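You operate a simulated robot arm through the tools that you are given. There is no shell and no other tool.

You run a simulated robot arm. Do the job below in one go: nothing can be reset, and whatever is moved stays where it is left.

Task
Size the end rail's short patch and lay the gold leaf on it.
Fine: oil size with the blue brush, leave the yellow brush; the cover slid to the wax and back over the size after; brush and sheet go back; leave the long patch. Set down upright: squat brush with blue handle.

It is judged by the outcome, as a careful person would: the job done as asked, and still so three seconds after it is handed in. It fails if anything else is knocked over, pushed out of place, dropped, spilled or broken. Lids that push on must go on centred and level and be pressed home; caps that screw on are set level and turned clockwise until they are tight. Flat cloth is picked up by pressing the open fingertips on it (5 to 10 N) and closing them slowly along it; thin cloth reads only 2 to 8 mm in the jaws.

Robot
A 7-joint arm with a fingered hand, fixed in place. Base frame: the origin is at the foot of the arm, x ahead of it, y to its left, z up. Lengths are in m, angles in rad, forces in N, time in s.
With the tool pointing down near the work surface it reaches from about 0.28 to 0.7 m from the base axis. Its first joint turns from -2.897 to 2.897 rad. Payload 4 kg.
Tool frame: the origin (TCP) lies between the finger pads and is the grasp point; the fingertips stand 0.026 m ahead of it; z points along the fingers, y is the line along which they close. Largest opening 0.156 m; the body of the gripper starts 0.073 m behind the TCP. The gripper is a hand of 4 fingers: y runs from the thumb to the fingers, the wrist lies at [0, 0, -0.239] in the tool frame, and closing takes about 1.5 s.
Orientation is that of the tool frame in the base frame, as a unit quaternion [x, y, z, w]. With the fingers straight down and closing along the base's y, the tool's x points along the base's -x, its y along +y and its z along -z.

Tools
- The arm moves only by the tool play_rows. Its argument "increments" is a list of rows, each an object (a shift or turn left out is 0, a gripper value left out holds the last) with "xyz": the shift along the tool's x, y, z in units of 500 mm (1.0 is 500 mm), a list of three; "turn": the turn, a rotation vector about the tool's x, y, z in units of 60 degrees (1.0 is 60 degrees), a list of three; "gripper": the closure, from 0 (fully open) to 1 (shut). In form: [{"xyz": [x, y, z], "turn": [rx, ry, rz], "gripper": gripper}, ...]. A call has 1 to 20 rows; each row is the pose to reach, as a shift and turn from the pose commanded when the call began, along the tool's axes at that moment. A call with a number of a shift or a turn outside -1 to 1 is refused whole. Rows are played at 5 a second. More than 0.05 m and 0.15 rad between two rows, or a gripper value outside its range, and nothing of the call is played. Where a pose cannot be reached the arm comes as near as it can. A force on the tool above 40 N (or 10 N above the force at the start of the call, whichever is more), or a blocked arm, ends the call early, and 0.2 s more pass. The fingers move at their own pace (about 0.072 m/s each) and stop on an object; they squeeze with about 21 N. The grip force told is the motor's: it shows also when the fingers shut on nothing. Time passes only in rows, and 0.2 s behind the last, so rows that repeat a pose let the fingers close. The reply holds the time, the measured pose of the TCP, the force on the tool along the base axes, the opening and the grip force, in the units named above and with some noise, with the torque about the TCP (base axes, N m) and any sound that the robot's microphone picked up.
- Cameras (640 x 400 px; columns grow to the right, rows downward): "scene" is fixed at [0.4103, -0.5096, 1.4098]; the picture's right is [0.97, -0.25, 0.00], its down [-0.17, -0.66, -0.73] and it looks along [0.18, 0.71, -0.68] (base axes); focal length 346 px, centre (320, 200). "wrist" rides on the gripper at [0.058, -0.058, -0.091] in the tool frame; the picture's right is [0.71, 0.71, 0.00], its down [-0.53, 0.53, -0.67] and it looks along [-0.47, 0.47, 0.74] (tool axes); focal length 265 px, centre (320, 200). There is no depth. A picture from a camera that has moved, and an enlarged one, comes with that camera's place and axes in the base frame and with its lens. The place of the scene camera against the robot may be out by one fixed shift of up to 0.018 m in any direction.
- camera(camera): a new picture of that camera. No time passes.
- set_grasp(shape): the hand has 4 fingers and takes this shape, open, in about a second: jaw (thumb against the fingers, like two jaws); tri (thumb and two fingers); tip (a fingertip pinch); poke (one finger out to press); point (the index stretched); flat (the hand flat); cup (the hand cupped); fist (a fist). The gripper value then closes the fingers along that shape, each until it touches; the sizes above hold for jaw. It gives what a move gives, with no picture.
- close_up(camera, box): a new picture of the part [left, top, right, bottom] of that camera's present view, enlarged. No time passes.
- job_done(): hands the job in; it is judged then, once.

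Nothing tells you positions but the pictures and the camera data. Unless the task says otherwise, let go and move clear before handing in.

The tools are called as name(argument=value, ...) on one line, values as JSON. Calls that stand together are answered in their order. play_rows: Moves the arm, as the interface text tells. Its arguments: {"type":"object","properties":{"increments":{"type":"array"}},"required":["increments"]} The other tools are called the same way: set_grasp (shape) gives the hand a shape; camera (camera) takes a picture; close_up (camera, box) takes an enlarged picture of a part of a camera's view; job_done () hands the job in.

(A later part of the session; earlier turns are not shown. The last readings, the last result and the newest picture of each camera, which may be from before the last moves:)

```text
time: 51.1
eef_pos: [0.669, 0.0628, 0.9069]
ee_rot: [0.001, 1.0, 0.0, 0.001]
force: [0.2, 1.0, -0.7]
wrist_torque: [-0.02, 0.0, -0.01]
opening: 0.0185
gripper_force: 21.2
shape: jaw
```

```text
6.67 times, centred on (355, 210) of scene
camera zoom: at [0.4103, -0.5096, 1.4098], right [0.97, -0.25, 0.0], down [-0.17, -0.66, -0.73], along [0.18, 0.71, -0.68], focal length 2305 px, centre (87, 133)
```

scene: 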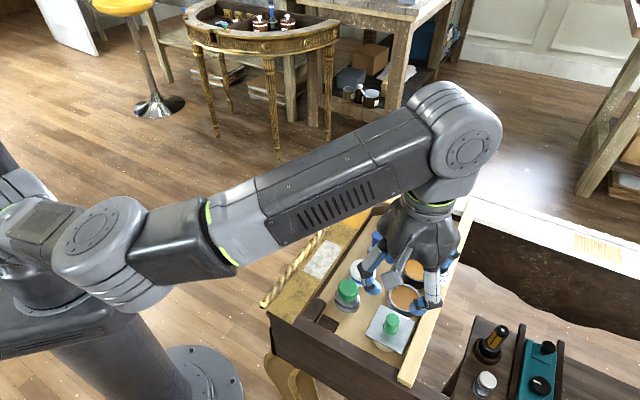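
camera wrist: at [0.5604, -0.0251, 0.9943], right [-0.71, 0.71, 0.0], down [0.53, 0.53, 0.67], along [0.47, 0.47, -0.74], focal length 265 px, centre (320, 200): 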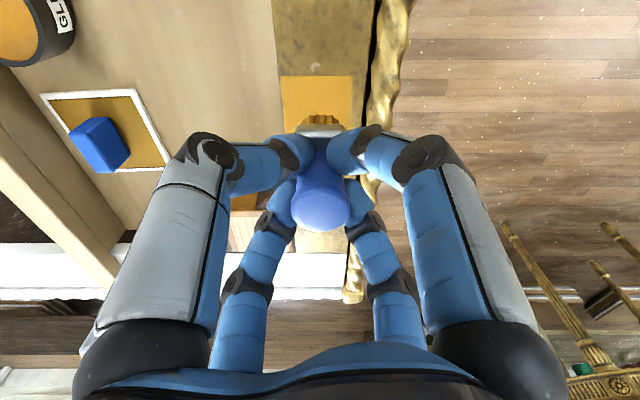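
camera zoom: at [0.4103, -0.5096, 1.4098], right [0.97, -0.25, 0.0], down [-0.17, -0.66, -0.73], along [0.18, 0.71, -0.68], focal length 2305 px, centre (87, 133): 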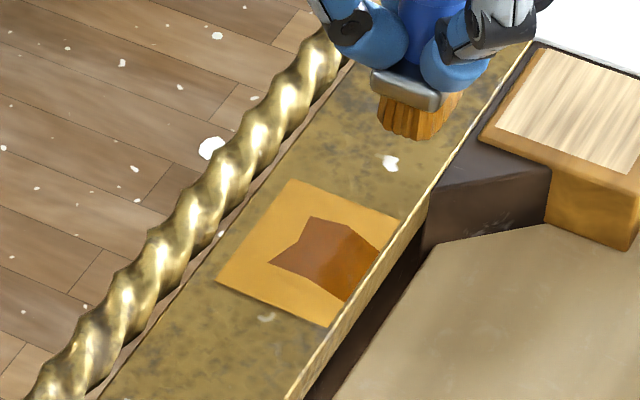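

The size takes in irregular cells around the bristle centre, so I need fuller overlapping lanes. Second lane, middle of the patch, stroking back.

play_rows(increments=[{"xyz": [0.036, -0.0152, 0.0], "gripper": 1.0}, {"xyz": [0.072, -0.0304, 0.02]}, {"xyz": [0.072, -0.0304, 0.045]}, {"xyz": [0.072, -0.0304, 0.054]}, {"xyz": [0.072, -0.0304, 0.0588]}, {"xyz": [0.0782, -0.0366, 0.0588]}, {"xyz": [0.0844, -0.0428, 0.0588]}, {"xyz": [0.0906, -0.049, 0.0588]}, {"xyz": [0.0969, -0.0553, 0.0588]}, {"xyz": [0.1031, -0.0615, 0.0588]}, {"xyz": [0.1093, -0.0677, 0.0588]}, {"xyz": [0.1155, -0.0739, 0.0588]}, {"xyz": [0.1218, -0.0802, 0.0588]}, {"xyz": [0.128, -0.0864, 0.0588]}, {"xyz": [0.1342, -0.0926, 0.0588]}, {"xyz": [0.1342, -0.0926, 0.0588]}])

close_up(camera="scene", box=[325, 180, 385, 240])

close_up(camera="wrist", box=[240, 60, 420, 260])

```text
time: 54.5
eef_pos: [0.6023, 0.0179, 0.8777]
ee_rot: [0.0, 1.0, 0.0, 0.0]
force: [0.8, 0.7, 0.5]
wrist_torque: [-0.02, -0.03, 0.0]
opening: 0.0184
gripper_force: 20.9
shape: jaw
```

```text
6.67 times, centred on (355, 210) of scene
camera zoom: at [0.4103, -0.5096, 1.4098], right [0.97, -0.25, 0.0], down [-0.17, -0.66, -0.73], along [0.18, 0.71, -0.68], focal length 2305 px, centre (87, 133)
```

zoom: 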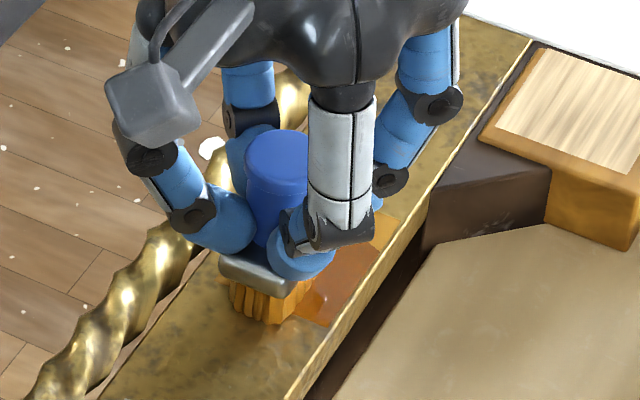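

```text
2.00 times, centred on (330, 160) of wrist
camera zoom: at [0.5444, -0.0402, 0.9685], right [-0.71, 0.71, 0.0], down [0.53, 0.53, 0.67], along [0.47, 0.47, -0.74], focal length 531 px, centre (300, 280)
```

zoom: 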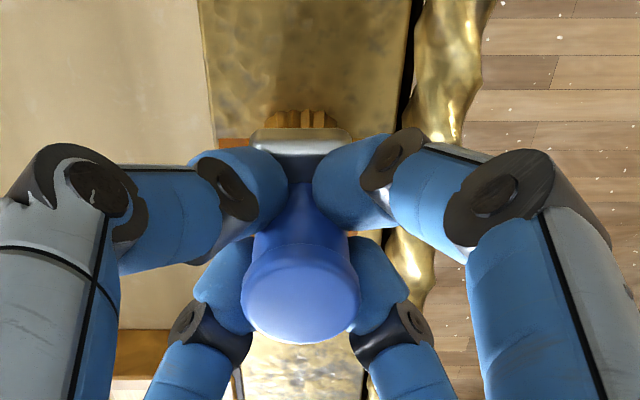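

The near edge is taking size too. Third lane, on the rope side, going back up with slightly more pressure.

play_rows(increments=[{"xyz": [0.0085, 0.0085, 0.0014], "gripper": 1.0}, {"xyz": [0.017, 0.017, 0.0018]}, {"xyz": [0.0108, 0.0232, 0.0018]}, {"xyz": [0.0046, 0.0294, 0.0018]}, {"xyz": [-0.0017, 0.0357, 0.0018]}, {"xyz": [-0.0079, 0.0419, 0.0018]}, {"xyz": [-0.0141, 0.0481, 0.0018]}, {"xyz": [-0.0203, 0.0543, 0.0018]}, {"xyz": [-0.0266, 0.0606, 0.0018]}, {"xyz": [-0.0328, 0.0668, 0.0018]}, {"xyz": [-0.039, 0.073, 0.0018]}, {"xyz": [-0.0452, 0.0792, 0.0018]}, {"xyz": [-0.0452, 0.0792, 0.0018]}])

close_up(camera="scene", box=[325, 180, 385, 240])

close_up(camera="wrist", box=[240, 0, 420, 200])

```text
time: 57.3
eef_pos: [0.6241, 0.0582, 0.8779]
ee_rot: [0.0, 1.0, 0.0, 0.0]
force: [-9.3, -7.8, 30.0]
wrist_torque: [-0.4, 0.33, -0.05]
opening: 0.0189
gripper_force: 20.8
shape: jaw
```

```text
6.67 times, centred on (355, 210) of scene
camera zoom: at [0.4103, -0.5096, 1.4098], right [0.97, -0.25, 0.0], down [-0.17, -0.66, -0.73], along [0.18, 0.71, -0.68], focal length 2305 px, centre (87, 133)
```

zoom: 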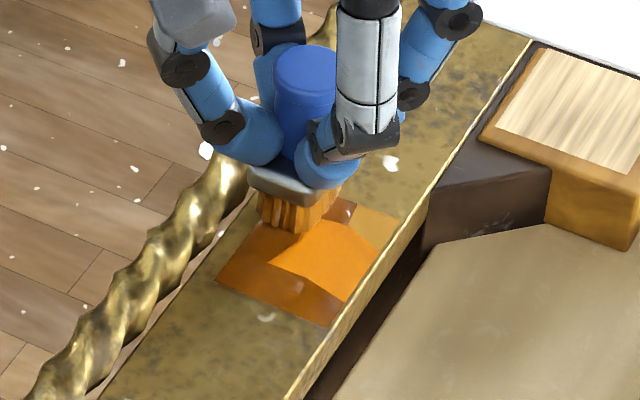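

```text
2.00 times, centred on (330, 100) of wrist
camera zoom: at [0.5668, -0.0011, 0.9679], right [-0.71, 0.71, 0.0], down [0.53, 0.53, 0.67], along [0.47, 0.47, -0.74], focal length 531 px, centre (300, 400)
```

zoom: 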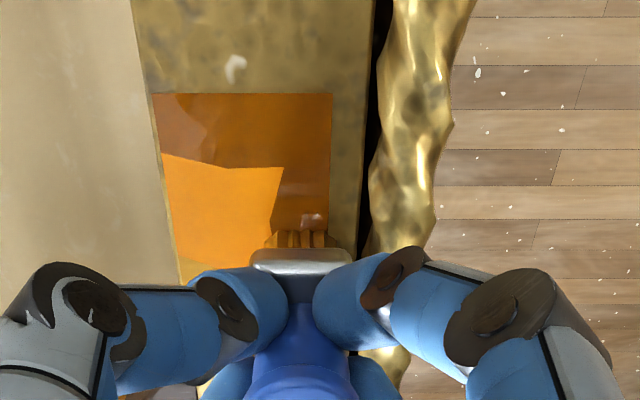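

New areas show dark and the first-sized area has turned bright amber, perhaps going tacky. I'll lift and back off for a clear look.

play_rows(increments=[{"xyz": [0, 0, -0.01], "gripper": 1.0}, {"xyz": [0, 0, -0.04]}, {"xyz": [-0.03, 0.03, -0.06]}, {"xyz": [-0.07, 0.07, -0.06]}, {"xyz": [-0.11, 0.11, -0.06]}, {"xyz": [-0.11, 0.11, -0.06]}])

close_up(camera="wrist", box=[220, 0, 420, 160])

close_up(camera="scene", box=[325, 180, 385, 240])

```text
time: 58.7
eef_pos: [0.6683, 0.0923, 0.9073]
ee_rot: [0.0, 1.0, 0.001, 0.001]
force: [-0.5, 0.0, -0.5]
wrist_torque: [-0.02, 0.02, 0.02]
opening: 0.0184
gripper_force: 20.7
shape: jaw
out of reach, approached as far as the arm can: row 5, 6
```

```text
2.50 times, centred on (320, 80) of wrist
camera zoom: at [0.6099, 0.0339, 0.9978], right [-0.71, 0.71, 0.0], down [0.53, 0.52, 0.67], along [0.47, 0.47, -0.74], focal length 664 px, centre (320, 500)
```

zoom: 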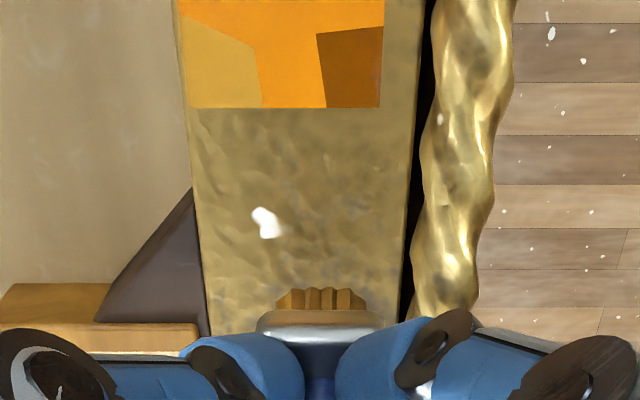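

```text
6.67 times, centred on (355, 210) of scene
camera zoom: at [0.4103, -0.5096, 1.4098], right [0.97, -0.25, 0.0], down [-0.17, -0.66, -0.73], along [0.18, 0.71, -0.68], focal length 2305 px, centre (87, 133)
```

zoom: 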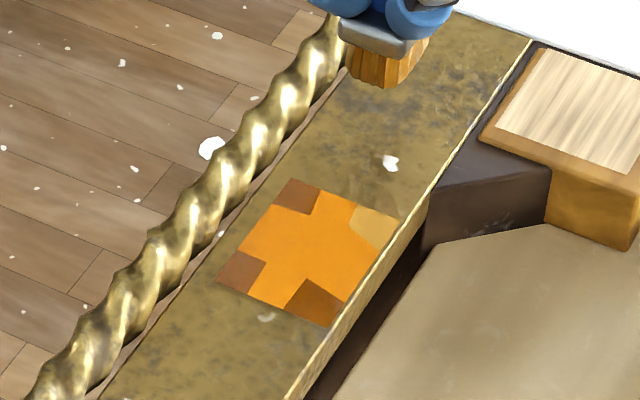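

The size has spread over all but one corner (inner, far end), and sized cells go from brown to bright amber as they tack. I'll touch up that last corner.

play_rows(increments=[{"xyz": [0.0244, -0.0565, 0.0], "gripper": 1.0}, {"xyz": [0.0488, -0.113, 0.0]}, {"xyz": [0.0488, -0.113, 0.03]}, {"xyz": [0.0488, -0.113, 0.05]}, {"xyz": [0.0488, -0.113, 0.059]}, {"xyz": [0.0444, -0.1087, 0.0592]}, {"xyz": [0.0402, -0.1045, 0.0592]}, {"xyz": [0.0361, -0.1003, 0.0592]}, {"xyz": [0.0402, -0.1045, 0.0592]}, {"xyz": [0.0488, -0.113, 0.0592]}, {"xyz": [0.0488, -0.113, 0.05]}, {"xyz": [0.0488, -0.113, 0.0]}, {"xyz": [0.0488, -0.113, 0.0]}])

close_up(camera="scene", box=[325, 180, 385, 240])

close_up(camera="wrist", box=[220, 0, 420, 200])

```text
time: 61.5
eef_pos: [0.6403, 0.0362, 0.9073]
ee_rot: [0.0, 1.0, 0.002, 0.0]
force: [0.6, 0.2, -1.4]
wrist_torque: [0.02, -0.03, 0.02]
opening: 0.0183
gripper_force: 20.7
shape: jaw
```

```text
6.67 times, centred on (355, 210) of scene
camera zoom: at [0.4103, -0.5096, 1.4098], right [0.97, -0.25, 0.0], down [-0.17, -0.66, -0.73], along [0.18, 0.71, -0.68], focal length 2305 px, centre (87, 133)
```

zoom: 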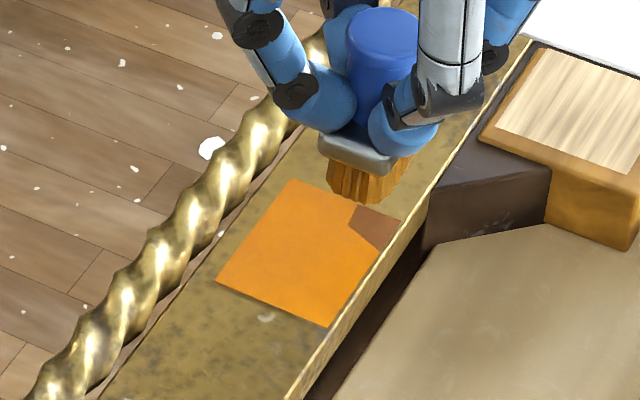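

```text
2.00 times, centred on (320, 100) of wrist
camera zoom: at [0.5839, -0.0213, 0.998], right [-0.71, 0.71, 0.0], down [0.53, 0.53, 0.67], along [0.47, 0.47, -0.74], focal length 531 px, centre (320, 400)
```

zoom: 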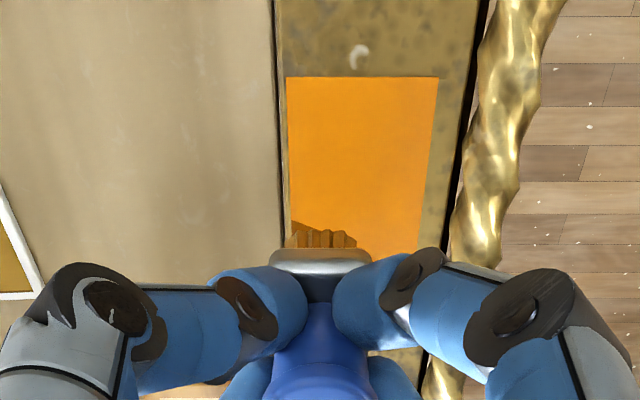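

The patch is fully sized. Now the brush goes back to its spot near (0.642, -0.060): move over at height, then lower carefully.

play_rows(increments=[{"xyz": [0, -0.065, 0.0], "gripper": 1.0}, {"xyz": [0, -0.13, 0.0]}, {"xyz": [0, -0.1934, 0.0]}, {"xyz": [0, -0.1934, 0.04]}, {"xyz": [0, -0.1934, 0.08]}, {"xyz": [0, -0.1934, 0.1]}, {"xyz": [0, -0.1934, 0.1]}])

close_up(camera="scene", box=[340, 200, 420, 280])

close_up(camera="wrist", box=[240, 80, 400, 260])

close_up(camera="scene", box=[325, 180, 385, 240])

```text
time: 63.1
eef_pos: [0.6405, -0.0608, 0.8592]
ee_rot: [0.0, 1.0, -0.001, 0.0]
force: [0.1, -0.8, -0.3]
wrist_torque: [0.0, 0.01, 0.01]
opening: 0.0186
gripper_force: 20.6
shape: jaw
```

```text
5.00 times, centred on (380, 240) of scene
camera zoom: at [0.4103, -0.5096, 1.4098], right [0.97, -0.25, 0.0], down [-0.17, -0.66, -0.73], along [0.18, 0.71, -0.68], focal length 1729 px, centre (20, 0)
```

zoom: 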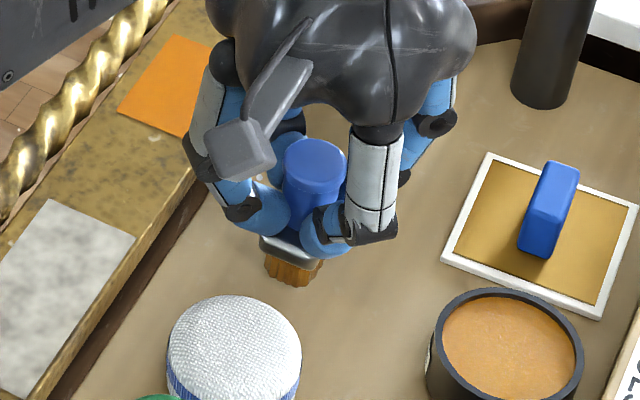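

```text
2.22 times, centred on (320, 170) of wrist
camera zoom: at [0.5837, -0.1194, 0.9486], right [-0.71, 0.71, 0.0], down [0.53, 0.53, 0.67], along [0.47, 0.47, -0.74], focal length 590 px, centre (320, 267)
```

zoom: 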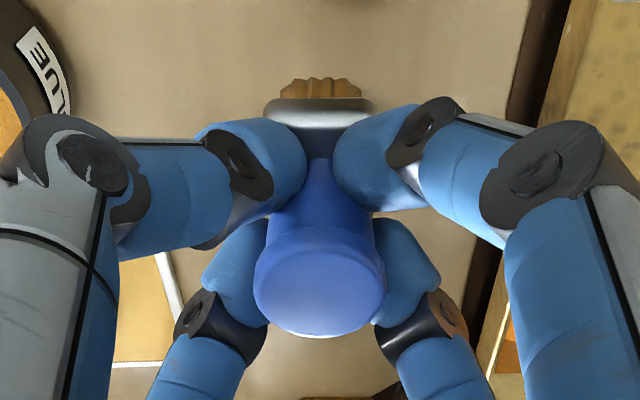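

```text
6.67 times, centred on (355, 210) of scene
camera zoom: at [0.4103, -0.5096, 1.4098], right [0.97, -0.25, 0.0], down [-0.17, -0.66, -0.73], along [0.18, 0.71, -0.68], focal length 2305 px, centre (87, 133)
```

zoom: 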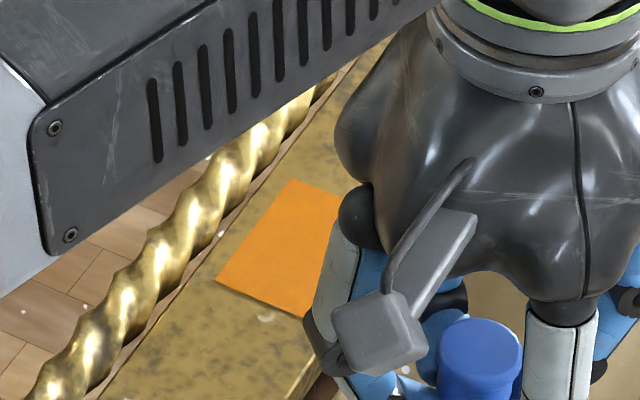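

play_rows(increments=[{"xyz": [0, 0, 0.006], "gripper": 1.0}, {"xyz": [0, 0, 0.012]}, {"xyz": [0, 0, 0.016]}, {"xyz": [0, 0, 0.016]}])

```text
time: 64.1
eef_pos: [0.6407, -0.0609, 0.8492]
ee_rot: [0.0, 1.0, 0.0, 0.0]
force: [0.4, 0.5, -0.9]
wrist_torque: [0.01, 0.0, 0.0]
opening: 0.0188
gripper_force: 21.2
shape: jaw
```

play_rows(increments=[{"xyz": [0, 0, 0.002], "gripper": 1.0}, {"xyz": [0, 0, 0.004]}, {"xyz": [0, 0, 0.004]}])

```text
time: 64.9
eef_pos: [0.6408, -0.0603, 0.8477]
ee_rot: [0.0, 1.0, 0.001, 0.0]
force: [-1.5, -0.2, 8.0]
wrist_torque: [-0.04, 0.05, 0.0]
opening: 0.0188
gripper_force: 20.7
shape: jaw
```

Bristles are on the tray (8 N). Release gently and rise straight up.

play_rows(increments=[{"xyz": [0, 0, -0.001], "gripper": 0.9}, {"xyz": [0, 0, -0.001], "gripper": 0.84}, {"xyz": [0, 0, -0.001], "gripper": 0.8}, {"xyz": [0, 0, -0.001], "gripper": 0.74}, {"xyz": [0, 0, -0.001], "gripper": 0.66}, {"xyz": [0, 0, -0.001], "gripper": 0.58}, {"xyz": [0, 0, -0.001], "gripper": 0.55}, {"xyz": [0, 0, -0.001], "gripper": 0.55}, {"xyz": [0, 0, -0.03]}, {"xyz": [0, 0, -0.09]}, {"xyz": [0, 0, -0.16]}, {"xyz": [0, 0, -0.16]}])

camera(camera="wrist")

close_up(camera="wrist", box=[220, 0, 440, 200])

close_up(camera="scene", box=[340, 200, 420, 280])

```text
time: 67.5
eef_pos: [0.6415, -0.0621, 0.929]
ee_rot: [0.0, 1.0, 0.001, -0.001]
force: [0.1, 0.4, -0.6]
wrist_torque: [0.01, 0.02, 0.01]
opening: 0.0699
gripper_force: 0.1
shape: jaw
```

```text
taken
camera wrist: at [0.5836, -0.1192, 1.0196], right [-0.71, 0.71, 0.0], down [0.53, 0.53, 0.67], along [0.47, 0.47, -0.74], focal length 265 px, centre (320, 200)
```

wrist: 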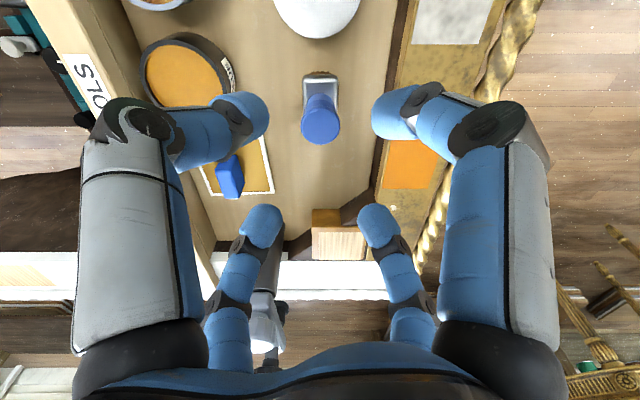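

```text
2.00 times, centred on (330, 100) of wrist
camera zoom: at [0.5836, -0.1192, 1.0196], right [-0.71, 0.71, 0.0], down [0.53, 0.53, 0.67], along [0.47, 0.47, -0.74], focal length 531 px, centre (300, 400)
```

zoom: 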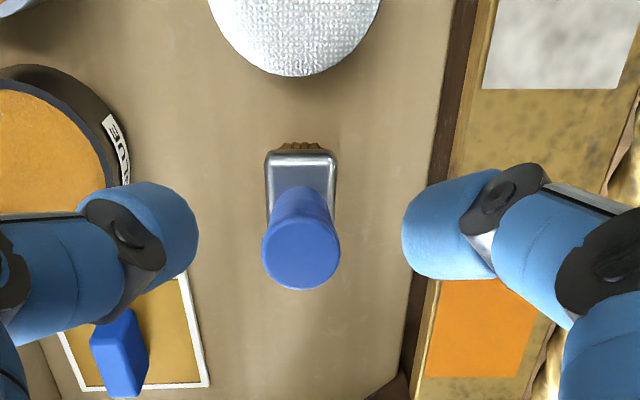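

```text
5.00 times, centred on (380, 240) of scene
camera zoom: at [0.4103, -0.5096, 1.4098], right [0.97, -0.25, 0.0], down [-0.17, -0.66, -0.73], along [0.18, 0.71, -0.68], focal length 1729 px, centre (20, 0)
```

zoom: 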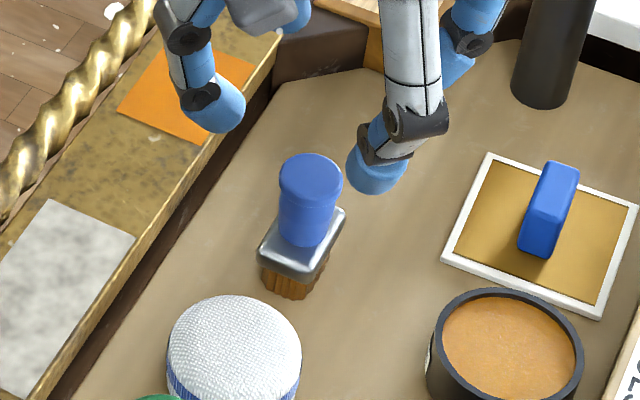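

The brush stands upright in its place. Next the leaf sheet: its handle is 14 × 33 mm aligned with the rail direction, so I'll rotate the hand 45° in place first.

play_rows(increments=[{"turn": [0, 0, -0.107], "xyz": [0, 0, -0.01], "gripper": 0.55}, {"turn": [0, 0, -0.214], "xyz": [0, 0, -0.02]}, {"turn": [0, 0, -0.321], "xyz": [0, 0, -0.02]}, {"turn": [0, 0, -0.428], "xyz": [0, 0, -0.02]}, {"turn": [0, 0, -0.535], "xyz": [0, 0, -0.02]}, {"turn": [0, 0, -0.642], "xyz": [0, 0, -0.02]}, {"turn": [0, 0, -0.75], "xyz": [0, 0, -0.02]}, {"turn": [0, 0, -0.75], "xyz": [0, 0, -0.02]}])

camera(camera="wrist")

```text
time: 69.3
eef_pos: [0.6409, -0.0608, 0.9376]
ee_rot: [-0.383, 0.924, 0.0, -0.001]
force: [-0.5, 0.1, 0.2]
wrist_torque: [-0.04, 0.01, -0.01]
opening: 0.07
gripper_force: 0.1
shape: jaw
```

```text
taken
camera wrist: at [0.6418, -0.1422, 1.0282], right [-1.0, 0.0, 0.0], down [0.0, 0.74, 0.67], along [0.0, 0.67, -0.74], focal length 265 px, centre (320, 200)
```

wrist: 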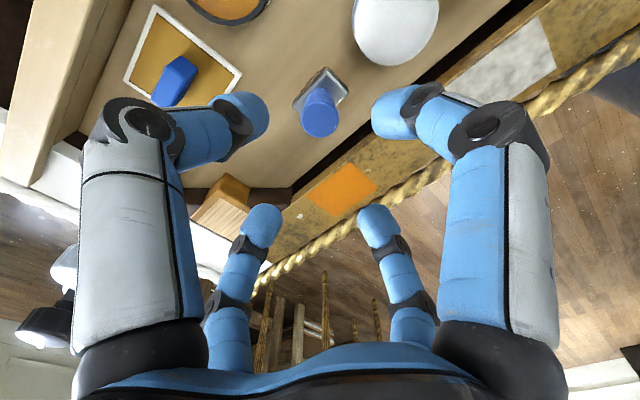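

The hand is square to the handle now. I'll move out over the sheet with a slight outward lean (0.12 rad about the pad axis), staying above the handle.

play_rows(increments=[{"xyz": [-0.038, -0.044, 0.0], "turn": [0, -0.03, 0], "gripper": 0.55}, {"xyz": [-0.076, -0.088, 0.015], "turn": [0, -0.06, 0]}, {"xyz": [-0.114, -0.134, 0.05], "turn": [0, -0.09, 0]}, {"xyz": [-0.151, -0.1772, 0.09], "turn": [0, -0.1146, 0]}, {"xyz": [-0.151, -0.1772, 0.118], "turn": [0, -0.1146, 0]}, {"xyz": [-0.151, -0.1772, 0.118], "turn": [0, -0.1146, 0]}])

camera(camera="wrist")

camera(camera="scene")

```text
time: 70.7
eef_pos: [0.7193, -0.073, 0.8902]
ee_rot: [-0.382, 0.922, 0.022, 0.057]
force: [0.4, 0.0, 0.6]
wrist_torque: [-0.01, 0.02, 0.03]
opening: 0.07
gripper_force: 0.0
shape: jaw
out of reach, approached as far as the arm can: row 3, 4, 5, 6
```

```text
taken
camera wrist: at [0.712, -0.1621, 0.9727], right [-1.0, 0.0, -0.09], down [-0.06, 0.68, 0.73], along [0.06, 0.73, -0.68], focal length 265 px, centre (320, 200)
```

wrist: 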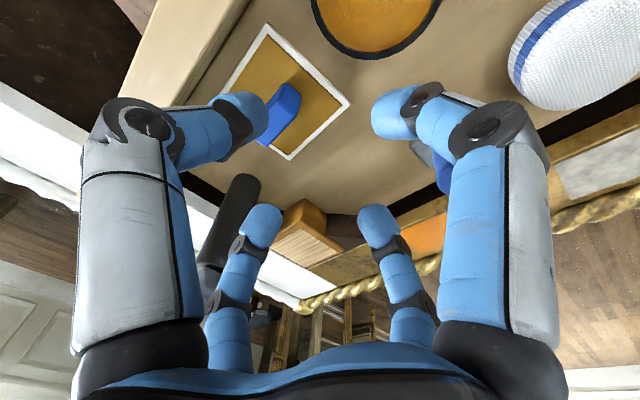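

```text
taken
```

scene: 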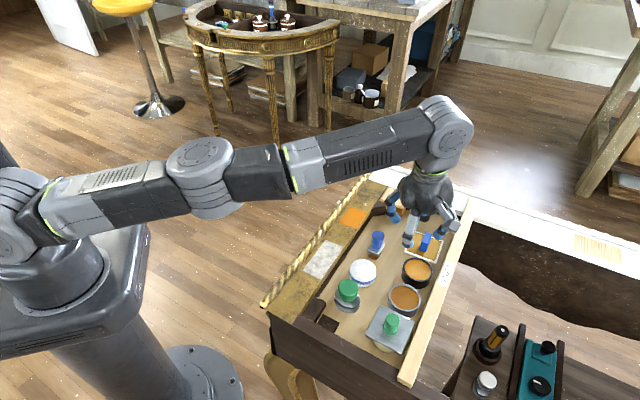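

At this lean the arm falls about 40 mm short, so I need roughly 0.2 rad of radial lean. Before that, a check of the handle position from this view.

close_up(camera="wrist", box=[200, 10, 370, 170])

```text
2.50 times, centred on (285, 90) of wrist
camera zoom: at [0.712, -0.1621, 0.9727], right [-1.0, 0.0, -0.09], down [-0.06, 0.68, 0.73], along [0.06, 0.73, -0.68], focal length 664 px, centre (408, 475)
```

zoom: 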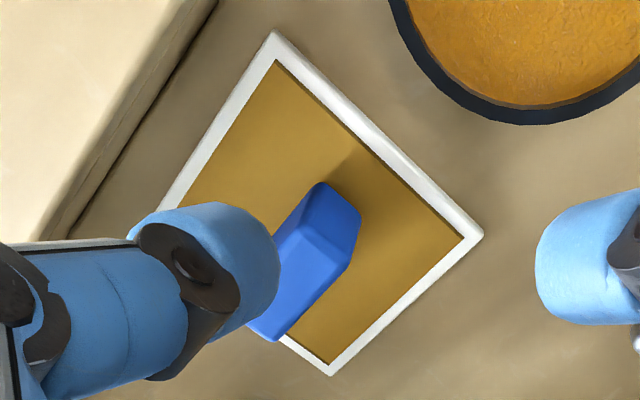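

Handle position confirmed at (0.758, -0.070). Adding lean and moving to hover over it.

play_rows(increments=[{"xyz": [-0.01, -0.01, 0.0], "turn": [0.0668, -0.0095, -0.004], "gripper": 0.55}, {"xyz": [-0.025, -0.023, 0.01], "turn": [0.1337, -0.0191, -0.008]}, {"xyz": [-0.04, -0.037, 0.025], "turn": [0.1337, -0.0191, -0.008]}, {"xyz": [-0.0543, -0.0498, 0.0414], "turn": [0.1337, -0.0191, -0.008]}, {"xyz": [-0.0543, -0.0498, 0.0414], "turn": [0.1337, -0.0191, -0.008]}])

camera(camera="wrist")

close_up(camera="scene", box=[370, 170, 480, 280])

```text
time: 71.9
eef_pos: [0.7501, -0.0674, 0.8729]
ee_rot: [-0.38, 0.919, -0.038, 0.094]
force: [-0.2, 0.3, -0.9]
wrist_torque: [0.0, 0.04, 0.0]
opening: 0.0701
gripper_force: 0.1
shape: jaw
out of reach, approached as far as the arm can: row 4, 5
```

```text
taken
camera wrist: at [0.7333, -0.1497, 0.962], right [-0.98, 0.0, -0.2], down [-0.13, 0.74, 0.65], along [0.15, 0.67, -0.73], focal length 265 px, centre (320, 200)
```

wrist: 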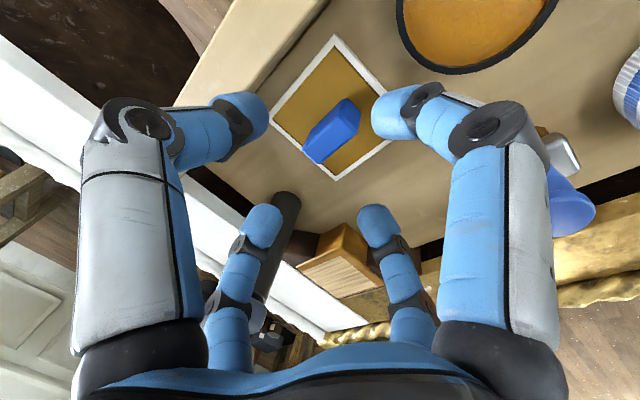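

```text
3.64 times, centred on (425, 225) of scene
camera zoom: at [0.4103, -0.5096, 1.4098], right [0.97, -0.25, 0.0], down [-0.17, -0.66, -0.73], along [0.18, 0.71, -0.68], focal length 1257 px, centre (-62, 109)
```

zoom: 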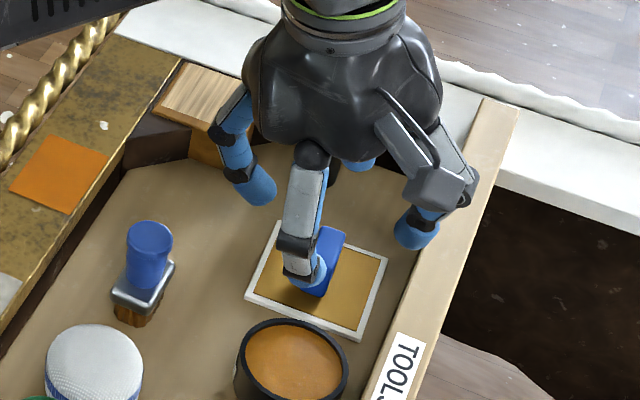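

8 mm short still, so a bit more lean (to about 0.27 rad) and I'll recentre above the handle.

play_rows(increments=[{"xyz": [0.0, 0.0, 0.0], "turn": [0.023, -0.023, 0], "gripper": 0.55}, {"xyz": [0.0, 0.0, 0.0], "turn": [0.0459, -0.0459, 0]}, {"xyz": [-0.0034, -0.009, 0.012], "turn": [0.0459, -0.0459, 0]}, {"xyz": [-0.0034, -0.009, 0.0244], "turn": [0.0459, -0.0459, 0]}, {"xyz": [-0.0034, -0.009, 0.0244], "turn": [0.0459, -0.0459, 0]}])

camera(camera="wrist")

close_up(camera="wrist", box=[240, 20, 400, 220])

close_up(camera="scene", box=[390, 200, 470, 280])

```text
time: 73.1
eef_pos: [0.7582, -0.0686, 0.8623]
ee_rot: [-0.379, 0.916, -0.05, 0.122]
force: [-0.5, -0.1, -0.1]
wrist_torque: [0.02, 0.0, 0.01]
opening: 0.0698
gripper_force: 0.1
shape: jaw
```

```text
taken
camera wrist: at [0.735, -0.1512, 0.9496], right [-0.96, 0.0, -0.26], down [-0.17, 0.74, 0.65], along [0.2, 0.67, -0.72], focal length 265 px, centre (320, 200)
```

wrist: 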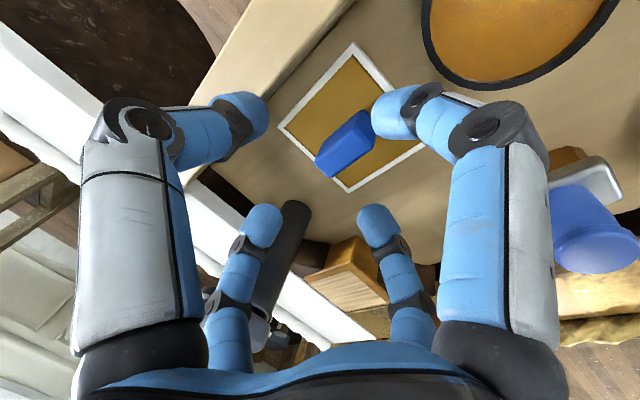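

```text
2.00 times, centred on (320, 120) of wrist
camera zoom: at [0.735, -0.1512, 0.9496], right [-0.96, 0.0, -0.26], down [-0.17, 0.74, 0.65], along [0.2, 0.67, -0.72], focal length 531 px, centre (320, 360)
```

zoom: 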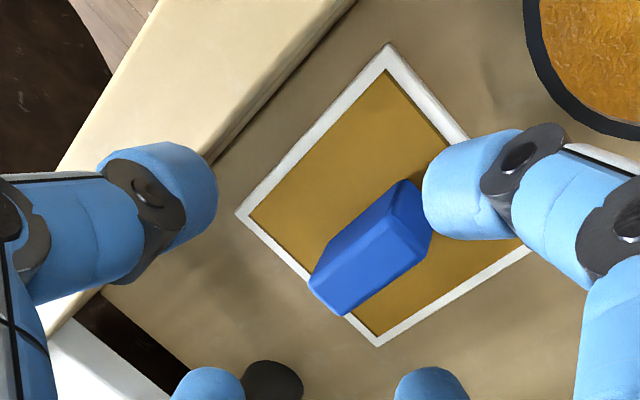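

```text
5.00 times, centred on (430, 240) of scene
camera zoom: at [0.4103, -0.5096, 1.4098], right [0.97, -0.25, 0.0], down [-0.17, -0.66, -0.73], along [0.18, 0.71, -0.68], focal length 1729 px, centre (-230, 0)
```

zoom: 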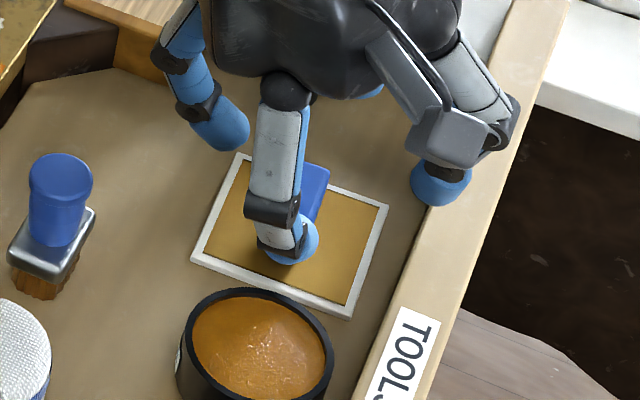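

Position reached. I'll zoom in on the handle to confirm centring before descending.

close_up(camera="wrist", box=[290, 90, 390, 190])

```text
4.00 times, centred on (340, 140) of wrist
camera zoom: at [0.735, -0.1512, 0.9496], right [-0.96, 0.0, -0.26], down [-0.17, 0.74, 0.65], along [0.2, 0.67, -0.72], focal length 1062 px, centre (240, 440)
```

zoom: 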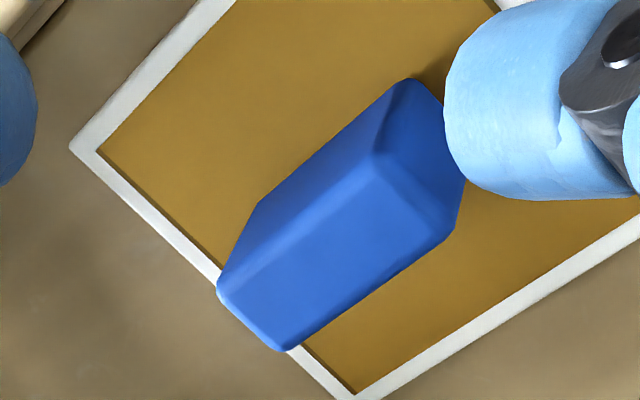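

Centring is within 2 mm. Descending straight to grip height.

play_rows(increments=[{"xyz": [0.005, 0.004, 0.018], "gripper": 0.55}, {"xyz": [0.01, 0.008, 0.036]}, {"xyz": [0.015, 0.0115, 0.054]}, {"xyz": [0.015, 0.0115, 0.054]}])

close_up(camera="wrist", box=[240, 60, 400, 260])

close_up(camera="scene", box=[390, 200, 470, 280])

```text
time: 73.8
eef_pos: [0.7599, -0.0704, 0.8552]
ee_rot: [-0.378, 0.915, -0.055, 0.132]
force: [-3.6, 0.0, 12.9]
wrist_torque: [-0.47, -0.4, -0.2]
opening: 0.0709
gripper_force: 0.0
shape: jaw
stopped in row 3: the force on the tool passed its limit at 47 N (the readings are from after the stop); the commanded pose is now the measured one
```

```text
2.00 times, centred on (320, 160) of wrist
camera zoom: at [0.7346, -0.1521, 0.9425], right [-0.96, 0.0, -0.28], down [-0.19, 0.75, 0.64], along [0.21, 0.67, -0.71], focal length 531 px, centre (320, 280)
```

zoom: 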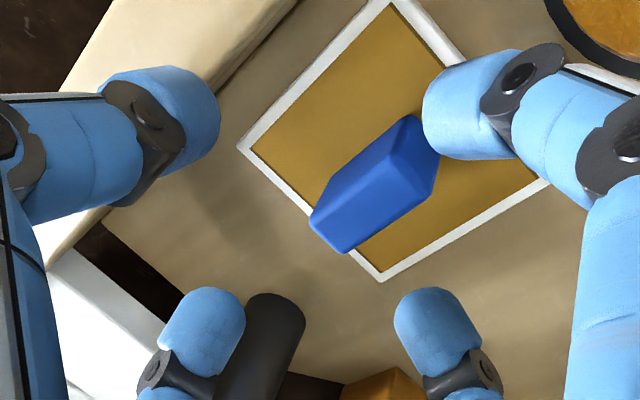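

```text
5.00 times, centred on (430, 240) of scene
camera zoom: at [0.4103, -0.5096, 1.4098], right [0.97, -0.25, 0.0], down [-0.17, -0.66, -0.73], along [0.18, 0.71, -0.68], focal length 1729 px, centre (-230, 0)
```

zoom: 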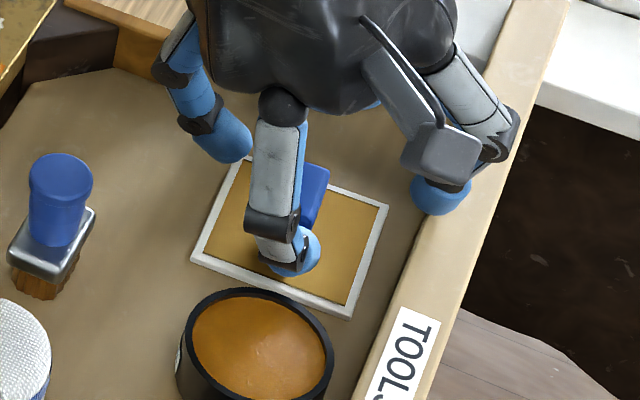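

The finger on the bar side touched the TOOLS bar's top edge. I'll back up, narrow the opening, and lean more away from the bar (palm toward the rail) before trying again.

play_rows(increments=[{"xyz": [-0.002, 0.0, -0.015], "gripper": 0.71}, {"xyz": [-0.0036, 0.0008, -0.0266], "gripper": 0.71}, {"xyz": [-0.0036, 0.0008, -0.0266], "turn": [0.048, 0.062, -0.032]}, {"xyz": [-0.0036, 0.0008, -0.0266], "turn": [0.0955, 0.1241, -0.065]}, {"xyz": [-0.0036, 0.0008, -0.0266], "turn": [0.0955, 0.1241, -0.065]}])

camera(camera="wrist")

close_up(camera="scene", box=[390, 200, 470, 280])

```text
time: 75.0
eef_pos: [0.7565, -0.0683, 0.8656]
ee_rot: [-0.398, 0.904, -0.129, 0.086]
force: [0.1, 0.5, 0.1]
wrist_torque: [0.02, -0.01, -0.01]
opening: 0.0452
gripper_force: 0.0
shape: jaw
```

```text
taken
camera wrist: at [0.736, -0.134, 0.9665], right [-0.97, -0.07, -0.25], down [-0.19, 0.84, 0.51], along [0.18, 0.54, -0.83], focal length 265 px, centre (320, 200)
```

wrist: 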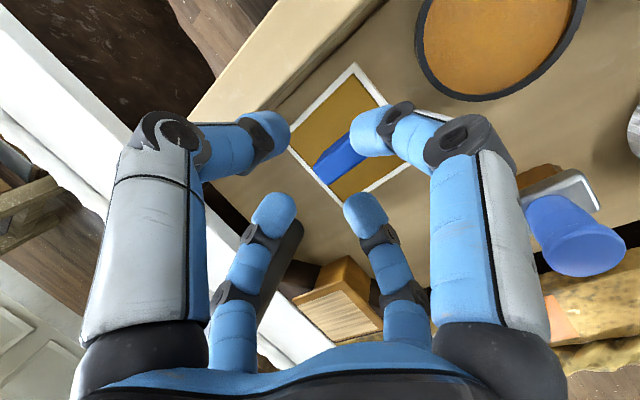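

```text
5.00 times, centred on (430, 240) of scene
camera zoom: at [0.4103, -0.5096, 1.4098], right [0.97, -0.25, 0.0], down [-0.17, -0.66, -0.73], along [0.18, 0.71, -0.68], focal length 1729 px, centre (-230, 0)
```

zoom: 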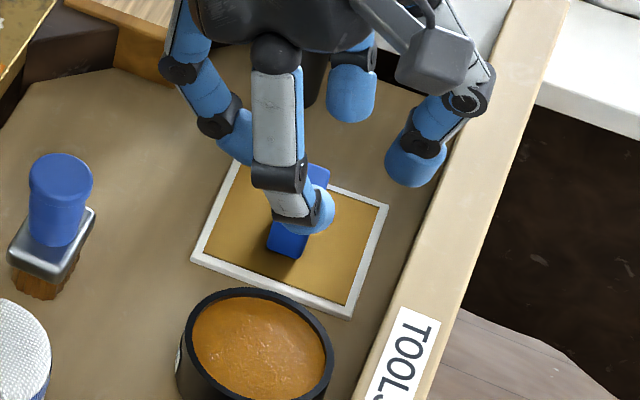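

close_up(camera="wrist", box=[270, 90, 400, 220])

```text
3.08 times, centred on (335, 155) of wrist
camera zoom: at [0.736, -0.134, 0.9665], right [-0.97, -0.07, -0.25], down [-0.19, 0.84, 0.51], along [0.18, 0.54, -0.83], focal length 817 px, centre (274, 338)
```

zoom: 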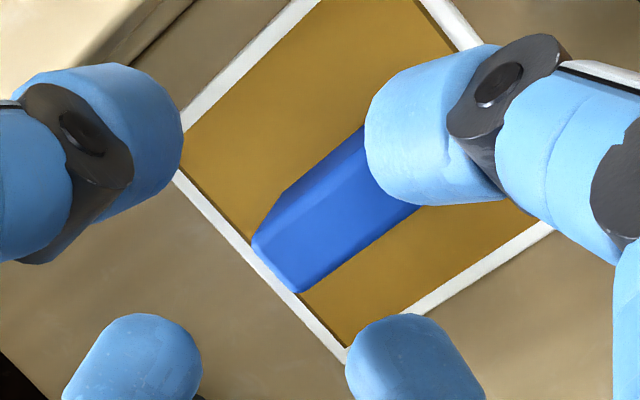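

Geometry checks out: handle centre about (0.7566, -0.069). Descending vertically with the narrower opening, watching for contact.

play_rows(increments=[{"xyz": [0.0034, 0.009, -0.003], "gripper": 0.71}, {"xyz": [0.0045, 0.0153, 0.017]}, {"xyz": [0.0056, 0.0217, 0.037]}, {"xyz": [0.0068, 0.028, 0.0568]}, {"xyz": [0.0068, 0.028, 0.0568]}])

close_up(camera="wrist", box=[250, 90, 410, 260])

close_up(camera="scene", box=[390, 200, 470, 280])

```text
time: 76.2
eef_pos: [0.7534, -0.0666, 0.8353]
ee_rot: [-0.398, 0.904, -0.129, 0.087]
force: [-0.5, 0.7, 0.0]
wrist_torque: [-0.03, 0.0, 0.02]
opening: 0.0455
gripper_force: 0.1
shape: jaw
```

```text
2.35 times, centred on (330, 175) of wrist
camera zoom: at [0.7312, -0.1325, 0.9349], right [-0.97, -0.07, -0.25], down [-0.19, 0.84, 0.51], along [0.18, 0.54, -0.83], focal length 624 px, centre (296, 259)
```

zoom: 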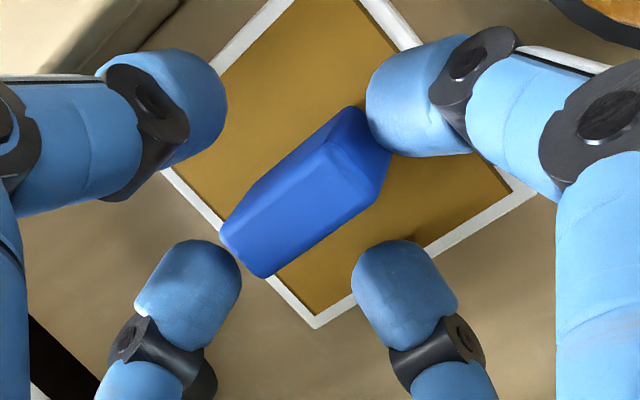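

```text
5.00 times, centred on (430, 240) of scene
camera zoom: at [0.4103, -0.5096, 1.4098], right [0.97, -0.25, 0.0], down [-0.17, -0.66, -0.73], along [0.18, 0.71, -0.68], focal length 1729 px, centre (-230, 0)
```

zoom: 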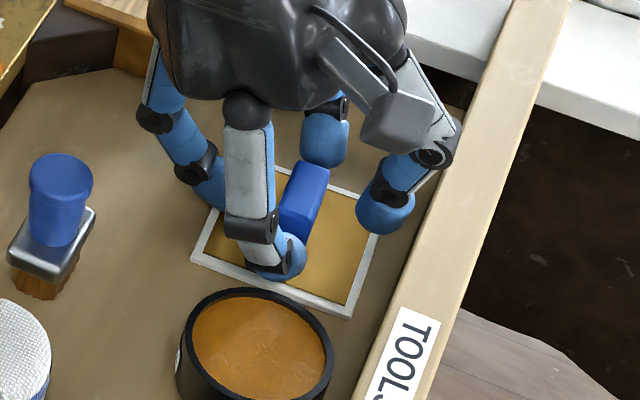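

All four fingers surround the handle with no contact. Closing slowly.

play_rows(increments=[{"gripper": 0.75}, {"gripper": 0.79}, {"gripper": 0.82}, {"gripper": 0.85}, {"gripper": 0.88}, {"gripper": 0.91}, {"gripper": 0.94}, {"gripper": 0.97}, {"gripper": 1.0}, {"gripper": 1.0}])

close_up(camera="wrist", box=[250, 90, 410, 260])

close_up(camera="scene", box=[390, 200, 470, 280])

```text
time: 78.4
eef_pos: [0.7524, -0.0663, 0.8352]
ee_rot: [-0.398, 0.904, -0.129, 0.087]
force: [-0.8, -1.0, 1.1]
wrist_torque: [0.02, 0.08, -0.04]
opening: 0.0165
gripper_force: 20.6
shape: jaw
```

```text
2.35 times, centred on (330, 175) of wrist
camera zoom: at [0.7312, -0.1325, 0.935], right [-0.97, -0.07, -0.25], down [-0.19, 0.84, 0.51], along [0.18, 0.54, -0.83], focal length 624 px, centre (296, 259)
```

zoom: 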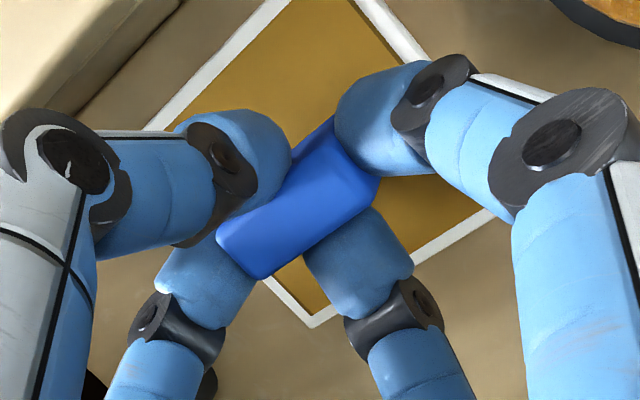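

```text
5.00 times, centred on (430, 240) of scene
camera zoom: at [0.4103, -0.5096, 1.4098], right [0.97, -0.25, 0.0], down [-0.17, -0.66, -0.73], along [0.18, 0.71, -0.68], focal length 1729 px, centre (-230, 0)
```

zoom: 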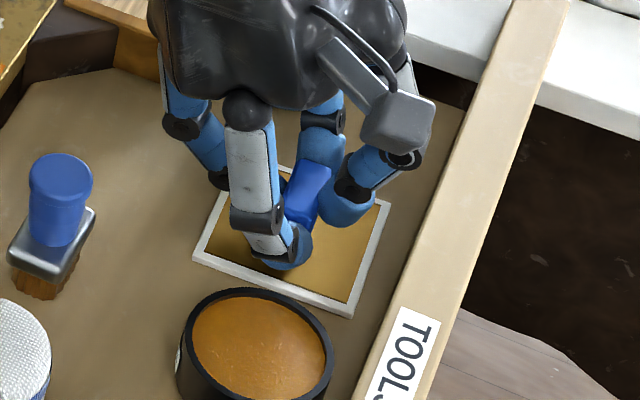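

Good, even grip with the sheet still flat. Lift slightly and check it is level.

play_rows(increments=[{"xyz": [0.0006, 0.0036, -0.0114], "gripper": 1.0}, {"xyz": [-0.0021, -0.0121, -0.038]}, {"xyz": [-0.0032, -0.0181, -0.0571]}, {"xyz": [-0.0032, -0.0181, -0.0571]}])

close_up(camera="scene", box=[380, 180, 480, 280])

camera(camera="wrist")

```text
time: 79.4
eef_pos: [0.7523, -0.067, 0.8643]
ee_rot: [-0.398, 0.904, -0.129, 0.086]
force: [-0.6, -0.1, 0.9]
wrist_torque: [-0.02, -0.02, 0.01]
opening: 0.017
gripper_force: 21.0
shape: jaw
```

```text
4.00 times, centred on (430, 230) of scene
camera zoom: at [0.4103, -0.5096, 1.4098], right [0.97, -0.25, 0.0], down [-0.17, -0.66, -0.73], along [0.18, 0.71, -0.68], focal length 1383 px, centre (-120, 80)
```

zoom: 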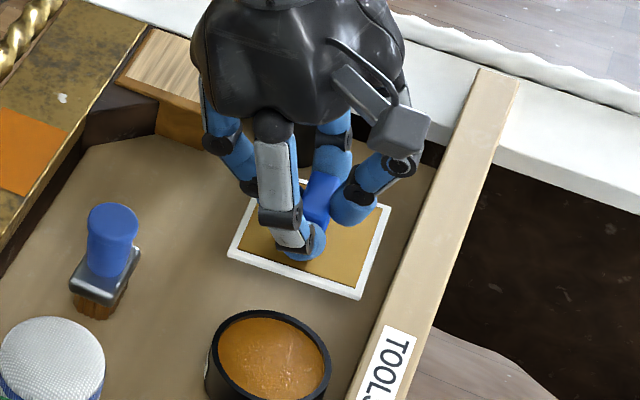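

```text
taken
camera wrist: at [0.7309, -0.1327, 0.9647], right [-0.97, -0.07, -0.25], down [-0.19, 0.84, 0.51], along [0.18, 0.54, -0.83], focal length 265 px, centre (320, 200)
```

wrist: 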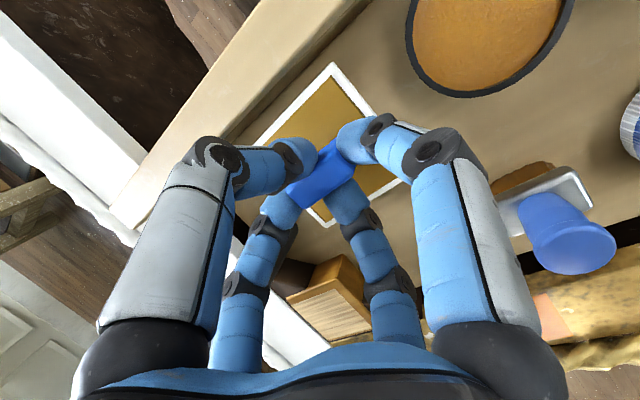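

close_up(camera="wrist", box=[250, 90, 410, 260])

close_up(camera="wrist", box=[220, 50, 430, 240])

```text
2.35 times, centred on (330, 175) of wrist
camera zoom: at [0.7309, -0.1327, 0.9647], right [-0.97, -0.07, -0.25], down [-0.19, 0.84, 0.51], along [0.18, 0.54, -0.83], focal length 624 px, centre (296, 259)
```

zoom: 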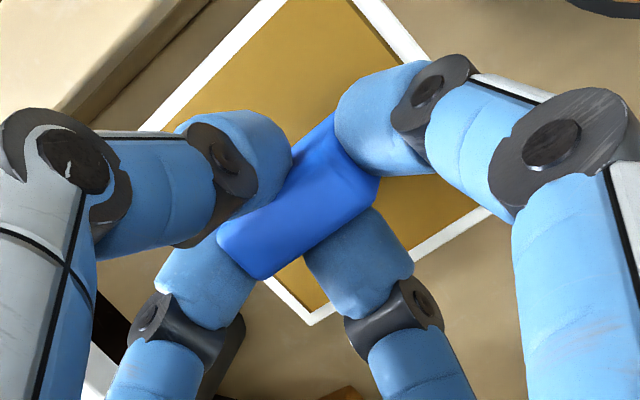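

```text
2.11 times, centred on (325, 145) of wrist
camera zoom: at [0.7309, -0.1327, 0.9647], right [-0.97, -0.07, -0.25], down [-0.19, 0.84, 0.51], along [0.18, 0.54, -0.83], focal length 559 px, centre (310, 316)
```

zoom: 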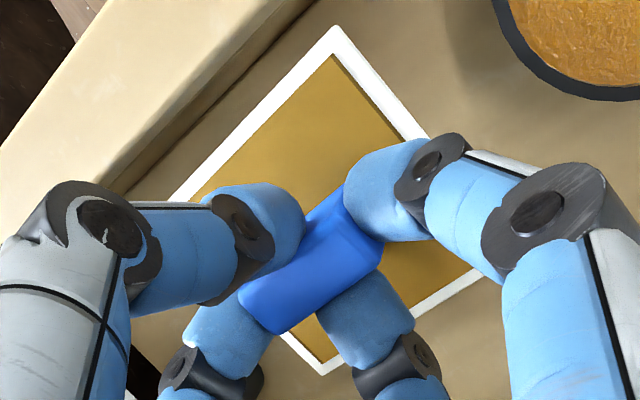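

The sheet hangs level and unchanged in the grip. Now carry it over the rail: first raise and draw it clear of the brush, then out over the short patch.

play_rows(increments=[{"xyz": [-0.0056, 0.0428, -0.0619], "gripper": 1.0}, {"xyz": [-0.0112, 0.0856, -0.1238]}, {"xyz": [0.0025, 0.1525, -0.1492], "turn": [0.0008, 0.0043, 0.0136]}, {"xyz": [0.0162, 0.2195, -0.1746], "turn": [0.0015, 0.0087, 0.0273]}, {"xyz": [0.0298, 0.2864, -0.2], "turn": [0.0023, 0.013, 0.0409]}, {"xyz": [0.0298, 0.2864, -0.2], "turn": [0.0023, 0.013, 0.0409]}])

camera(camera="wrist")

close_up(camera="scene", box=[310, 160, 430, 270])

```text
time: 80.8
eef_pos: [0.615, 0.0315, 0.9149]
ee_rot: [-0.378, 0.913, -0.13, 0.084]
force: [-0.2, -0.6, 0.5]
wrist_torque: [-0.01, 0.0, -0.01]
opening: 0.0168
gripper_force: 21.2
shape: jaw
```

```text
taken
camera wrist: at [0.5919, -0.0329, 1.0156], right [-0.97, -0.02, -0.25], down [-0.15, 0.85, 0.51], along [0.2, 0.53, -0.83], focal length 265 px, centre (320, 200)
```

wrist: 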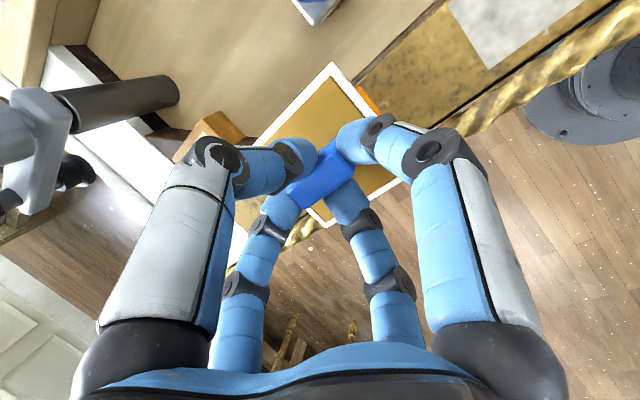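

```text
3.64 times, centred on (370, 215) of scene
camera zoom: at [0.4103, -0.5096, 1.4098], right [0.97, -0.25, 0.0], down [-0.17, -0.66, -0.73], along [0.18, 0.71, -0.68], focal length 1257 px, centre (138, 146)
```

zoom: 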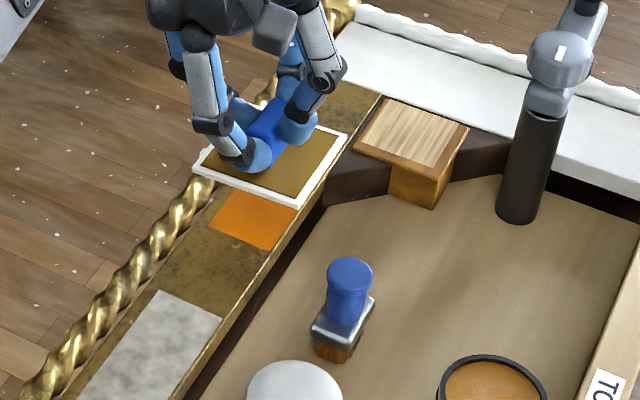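

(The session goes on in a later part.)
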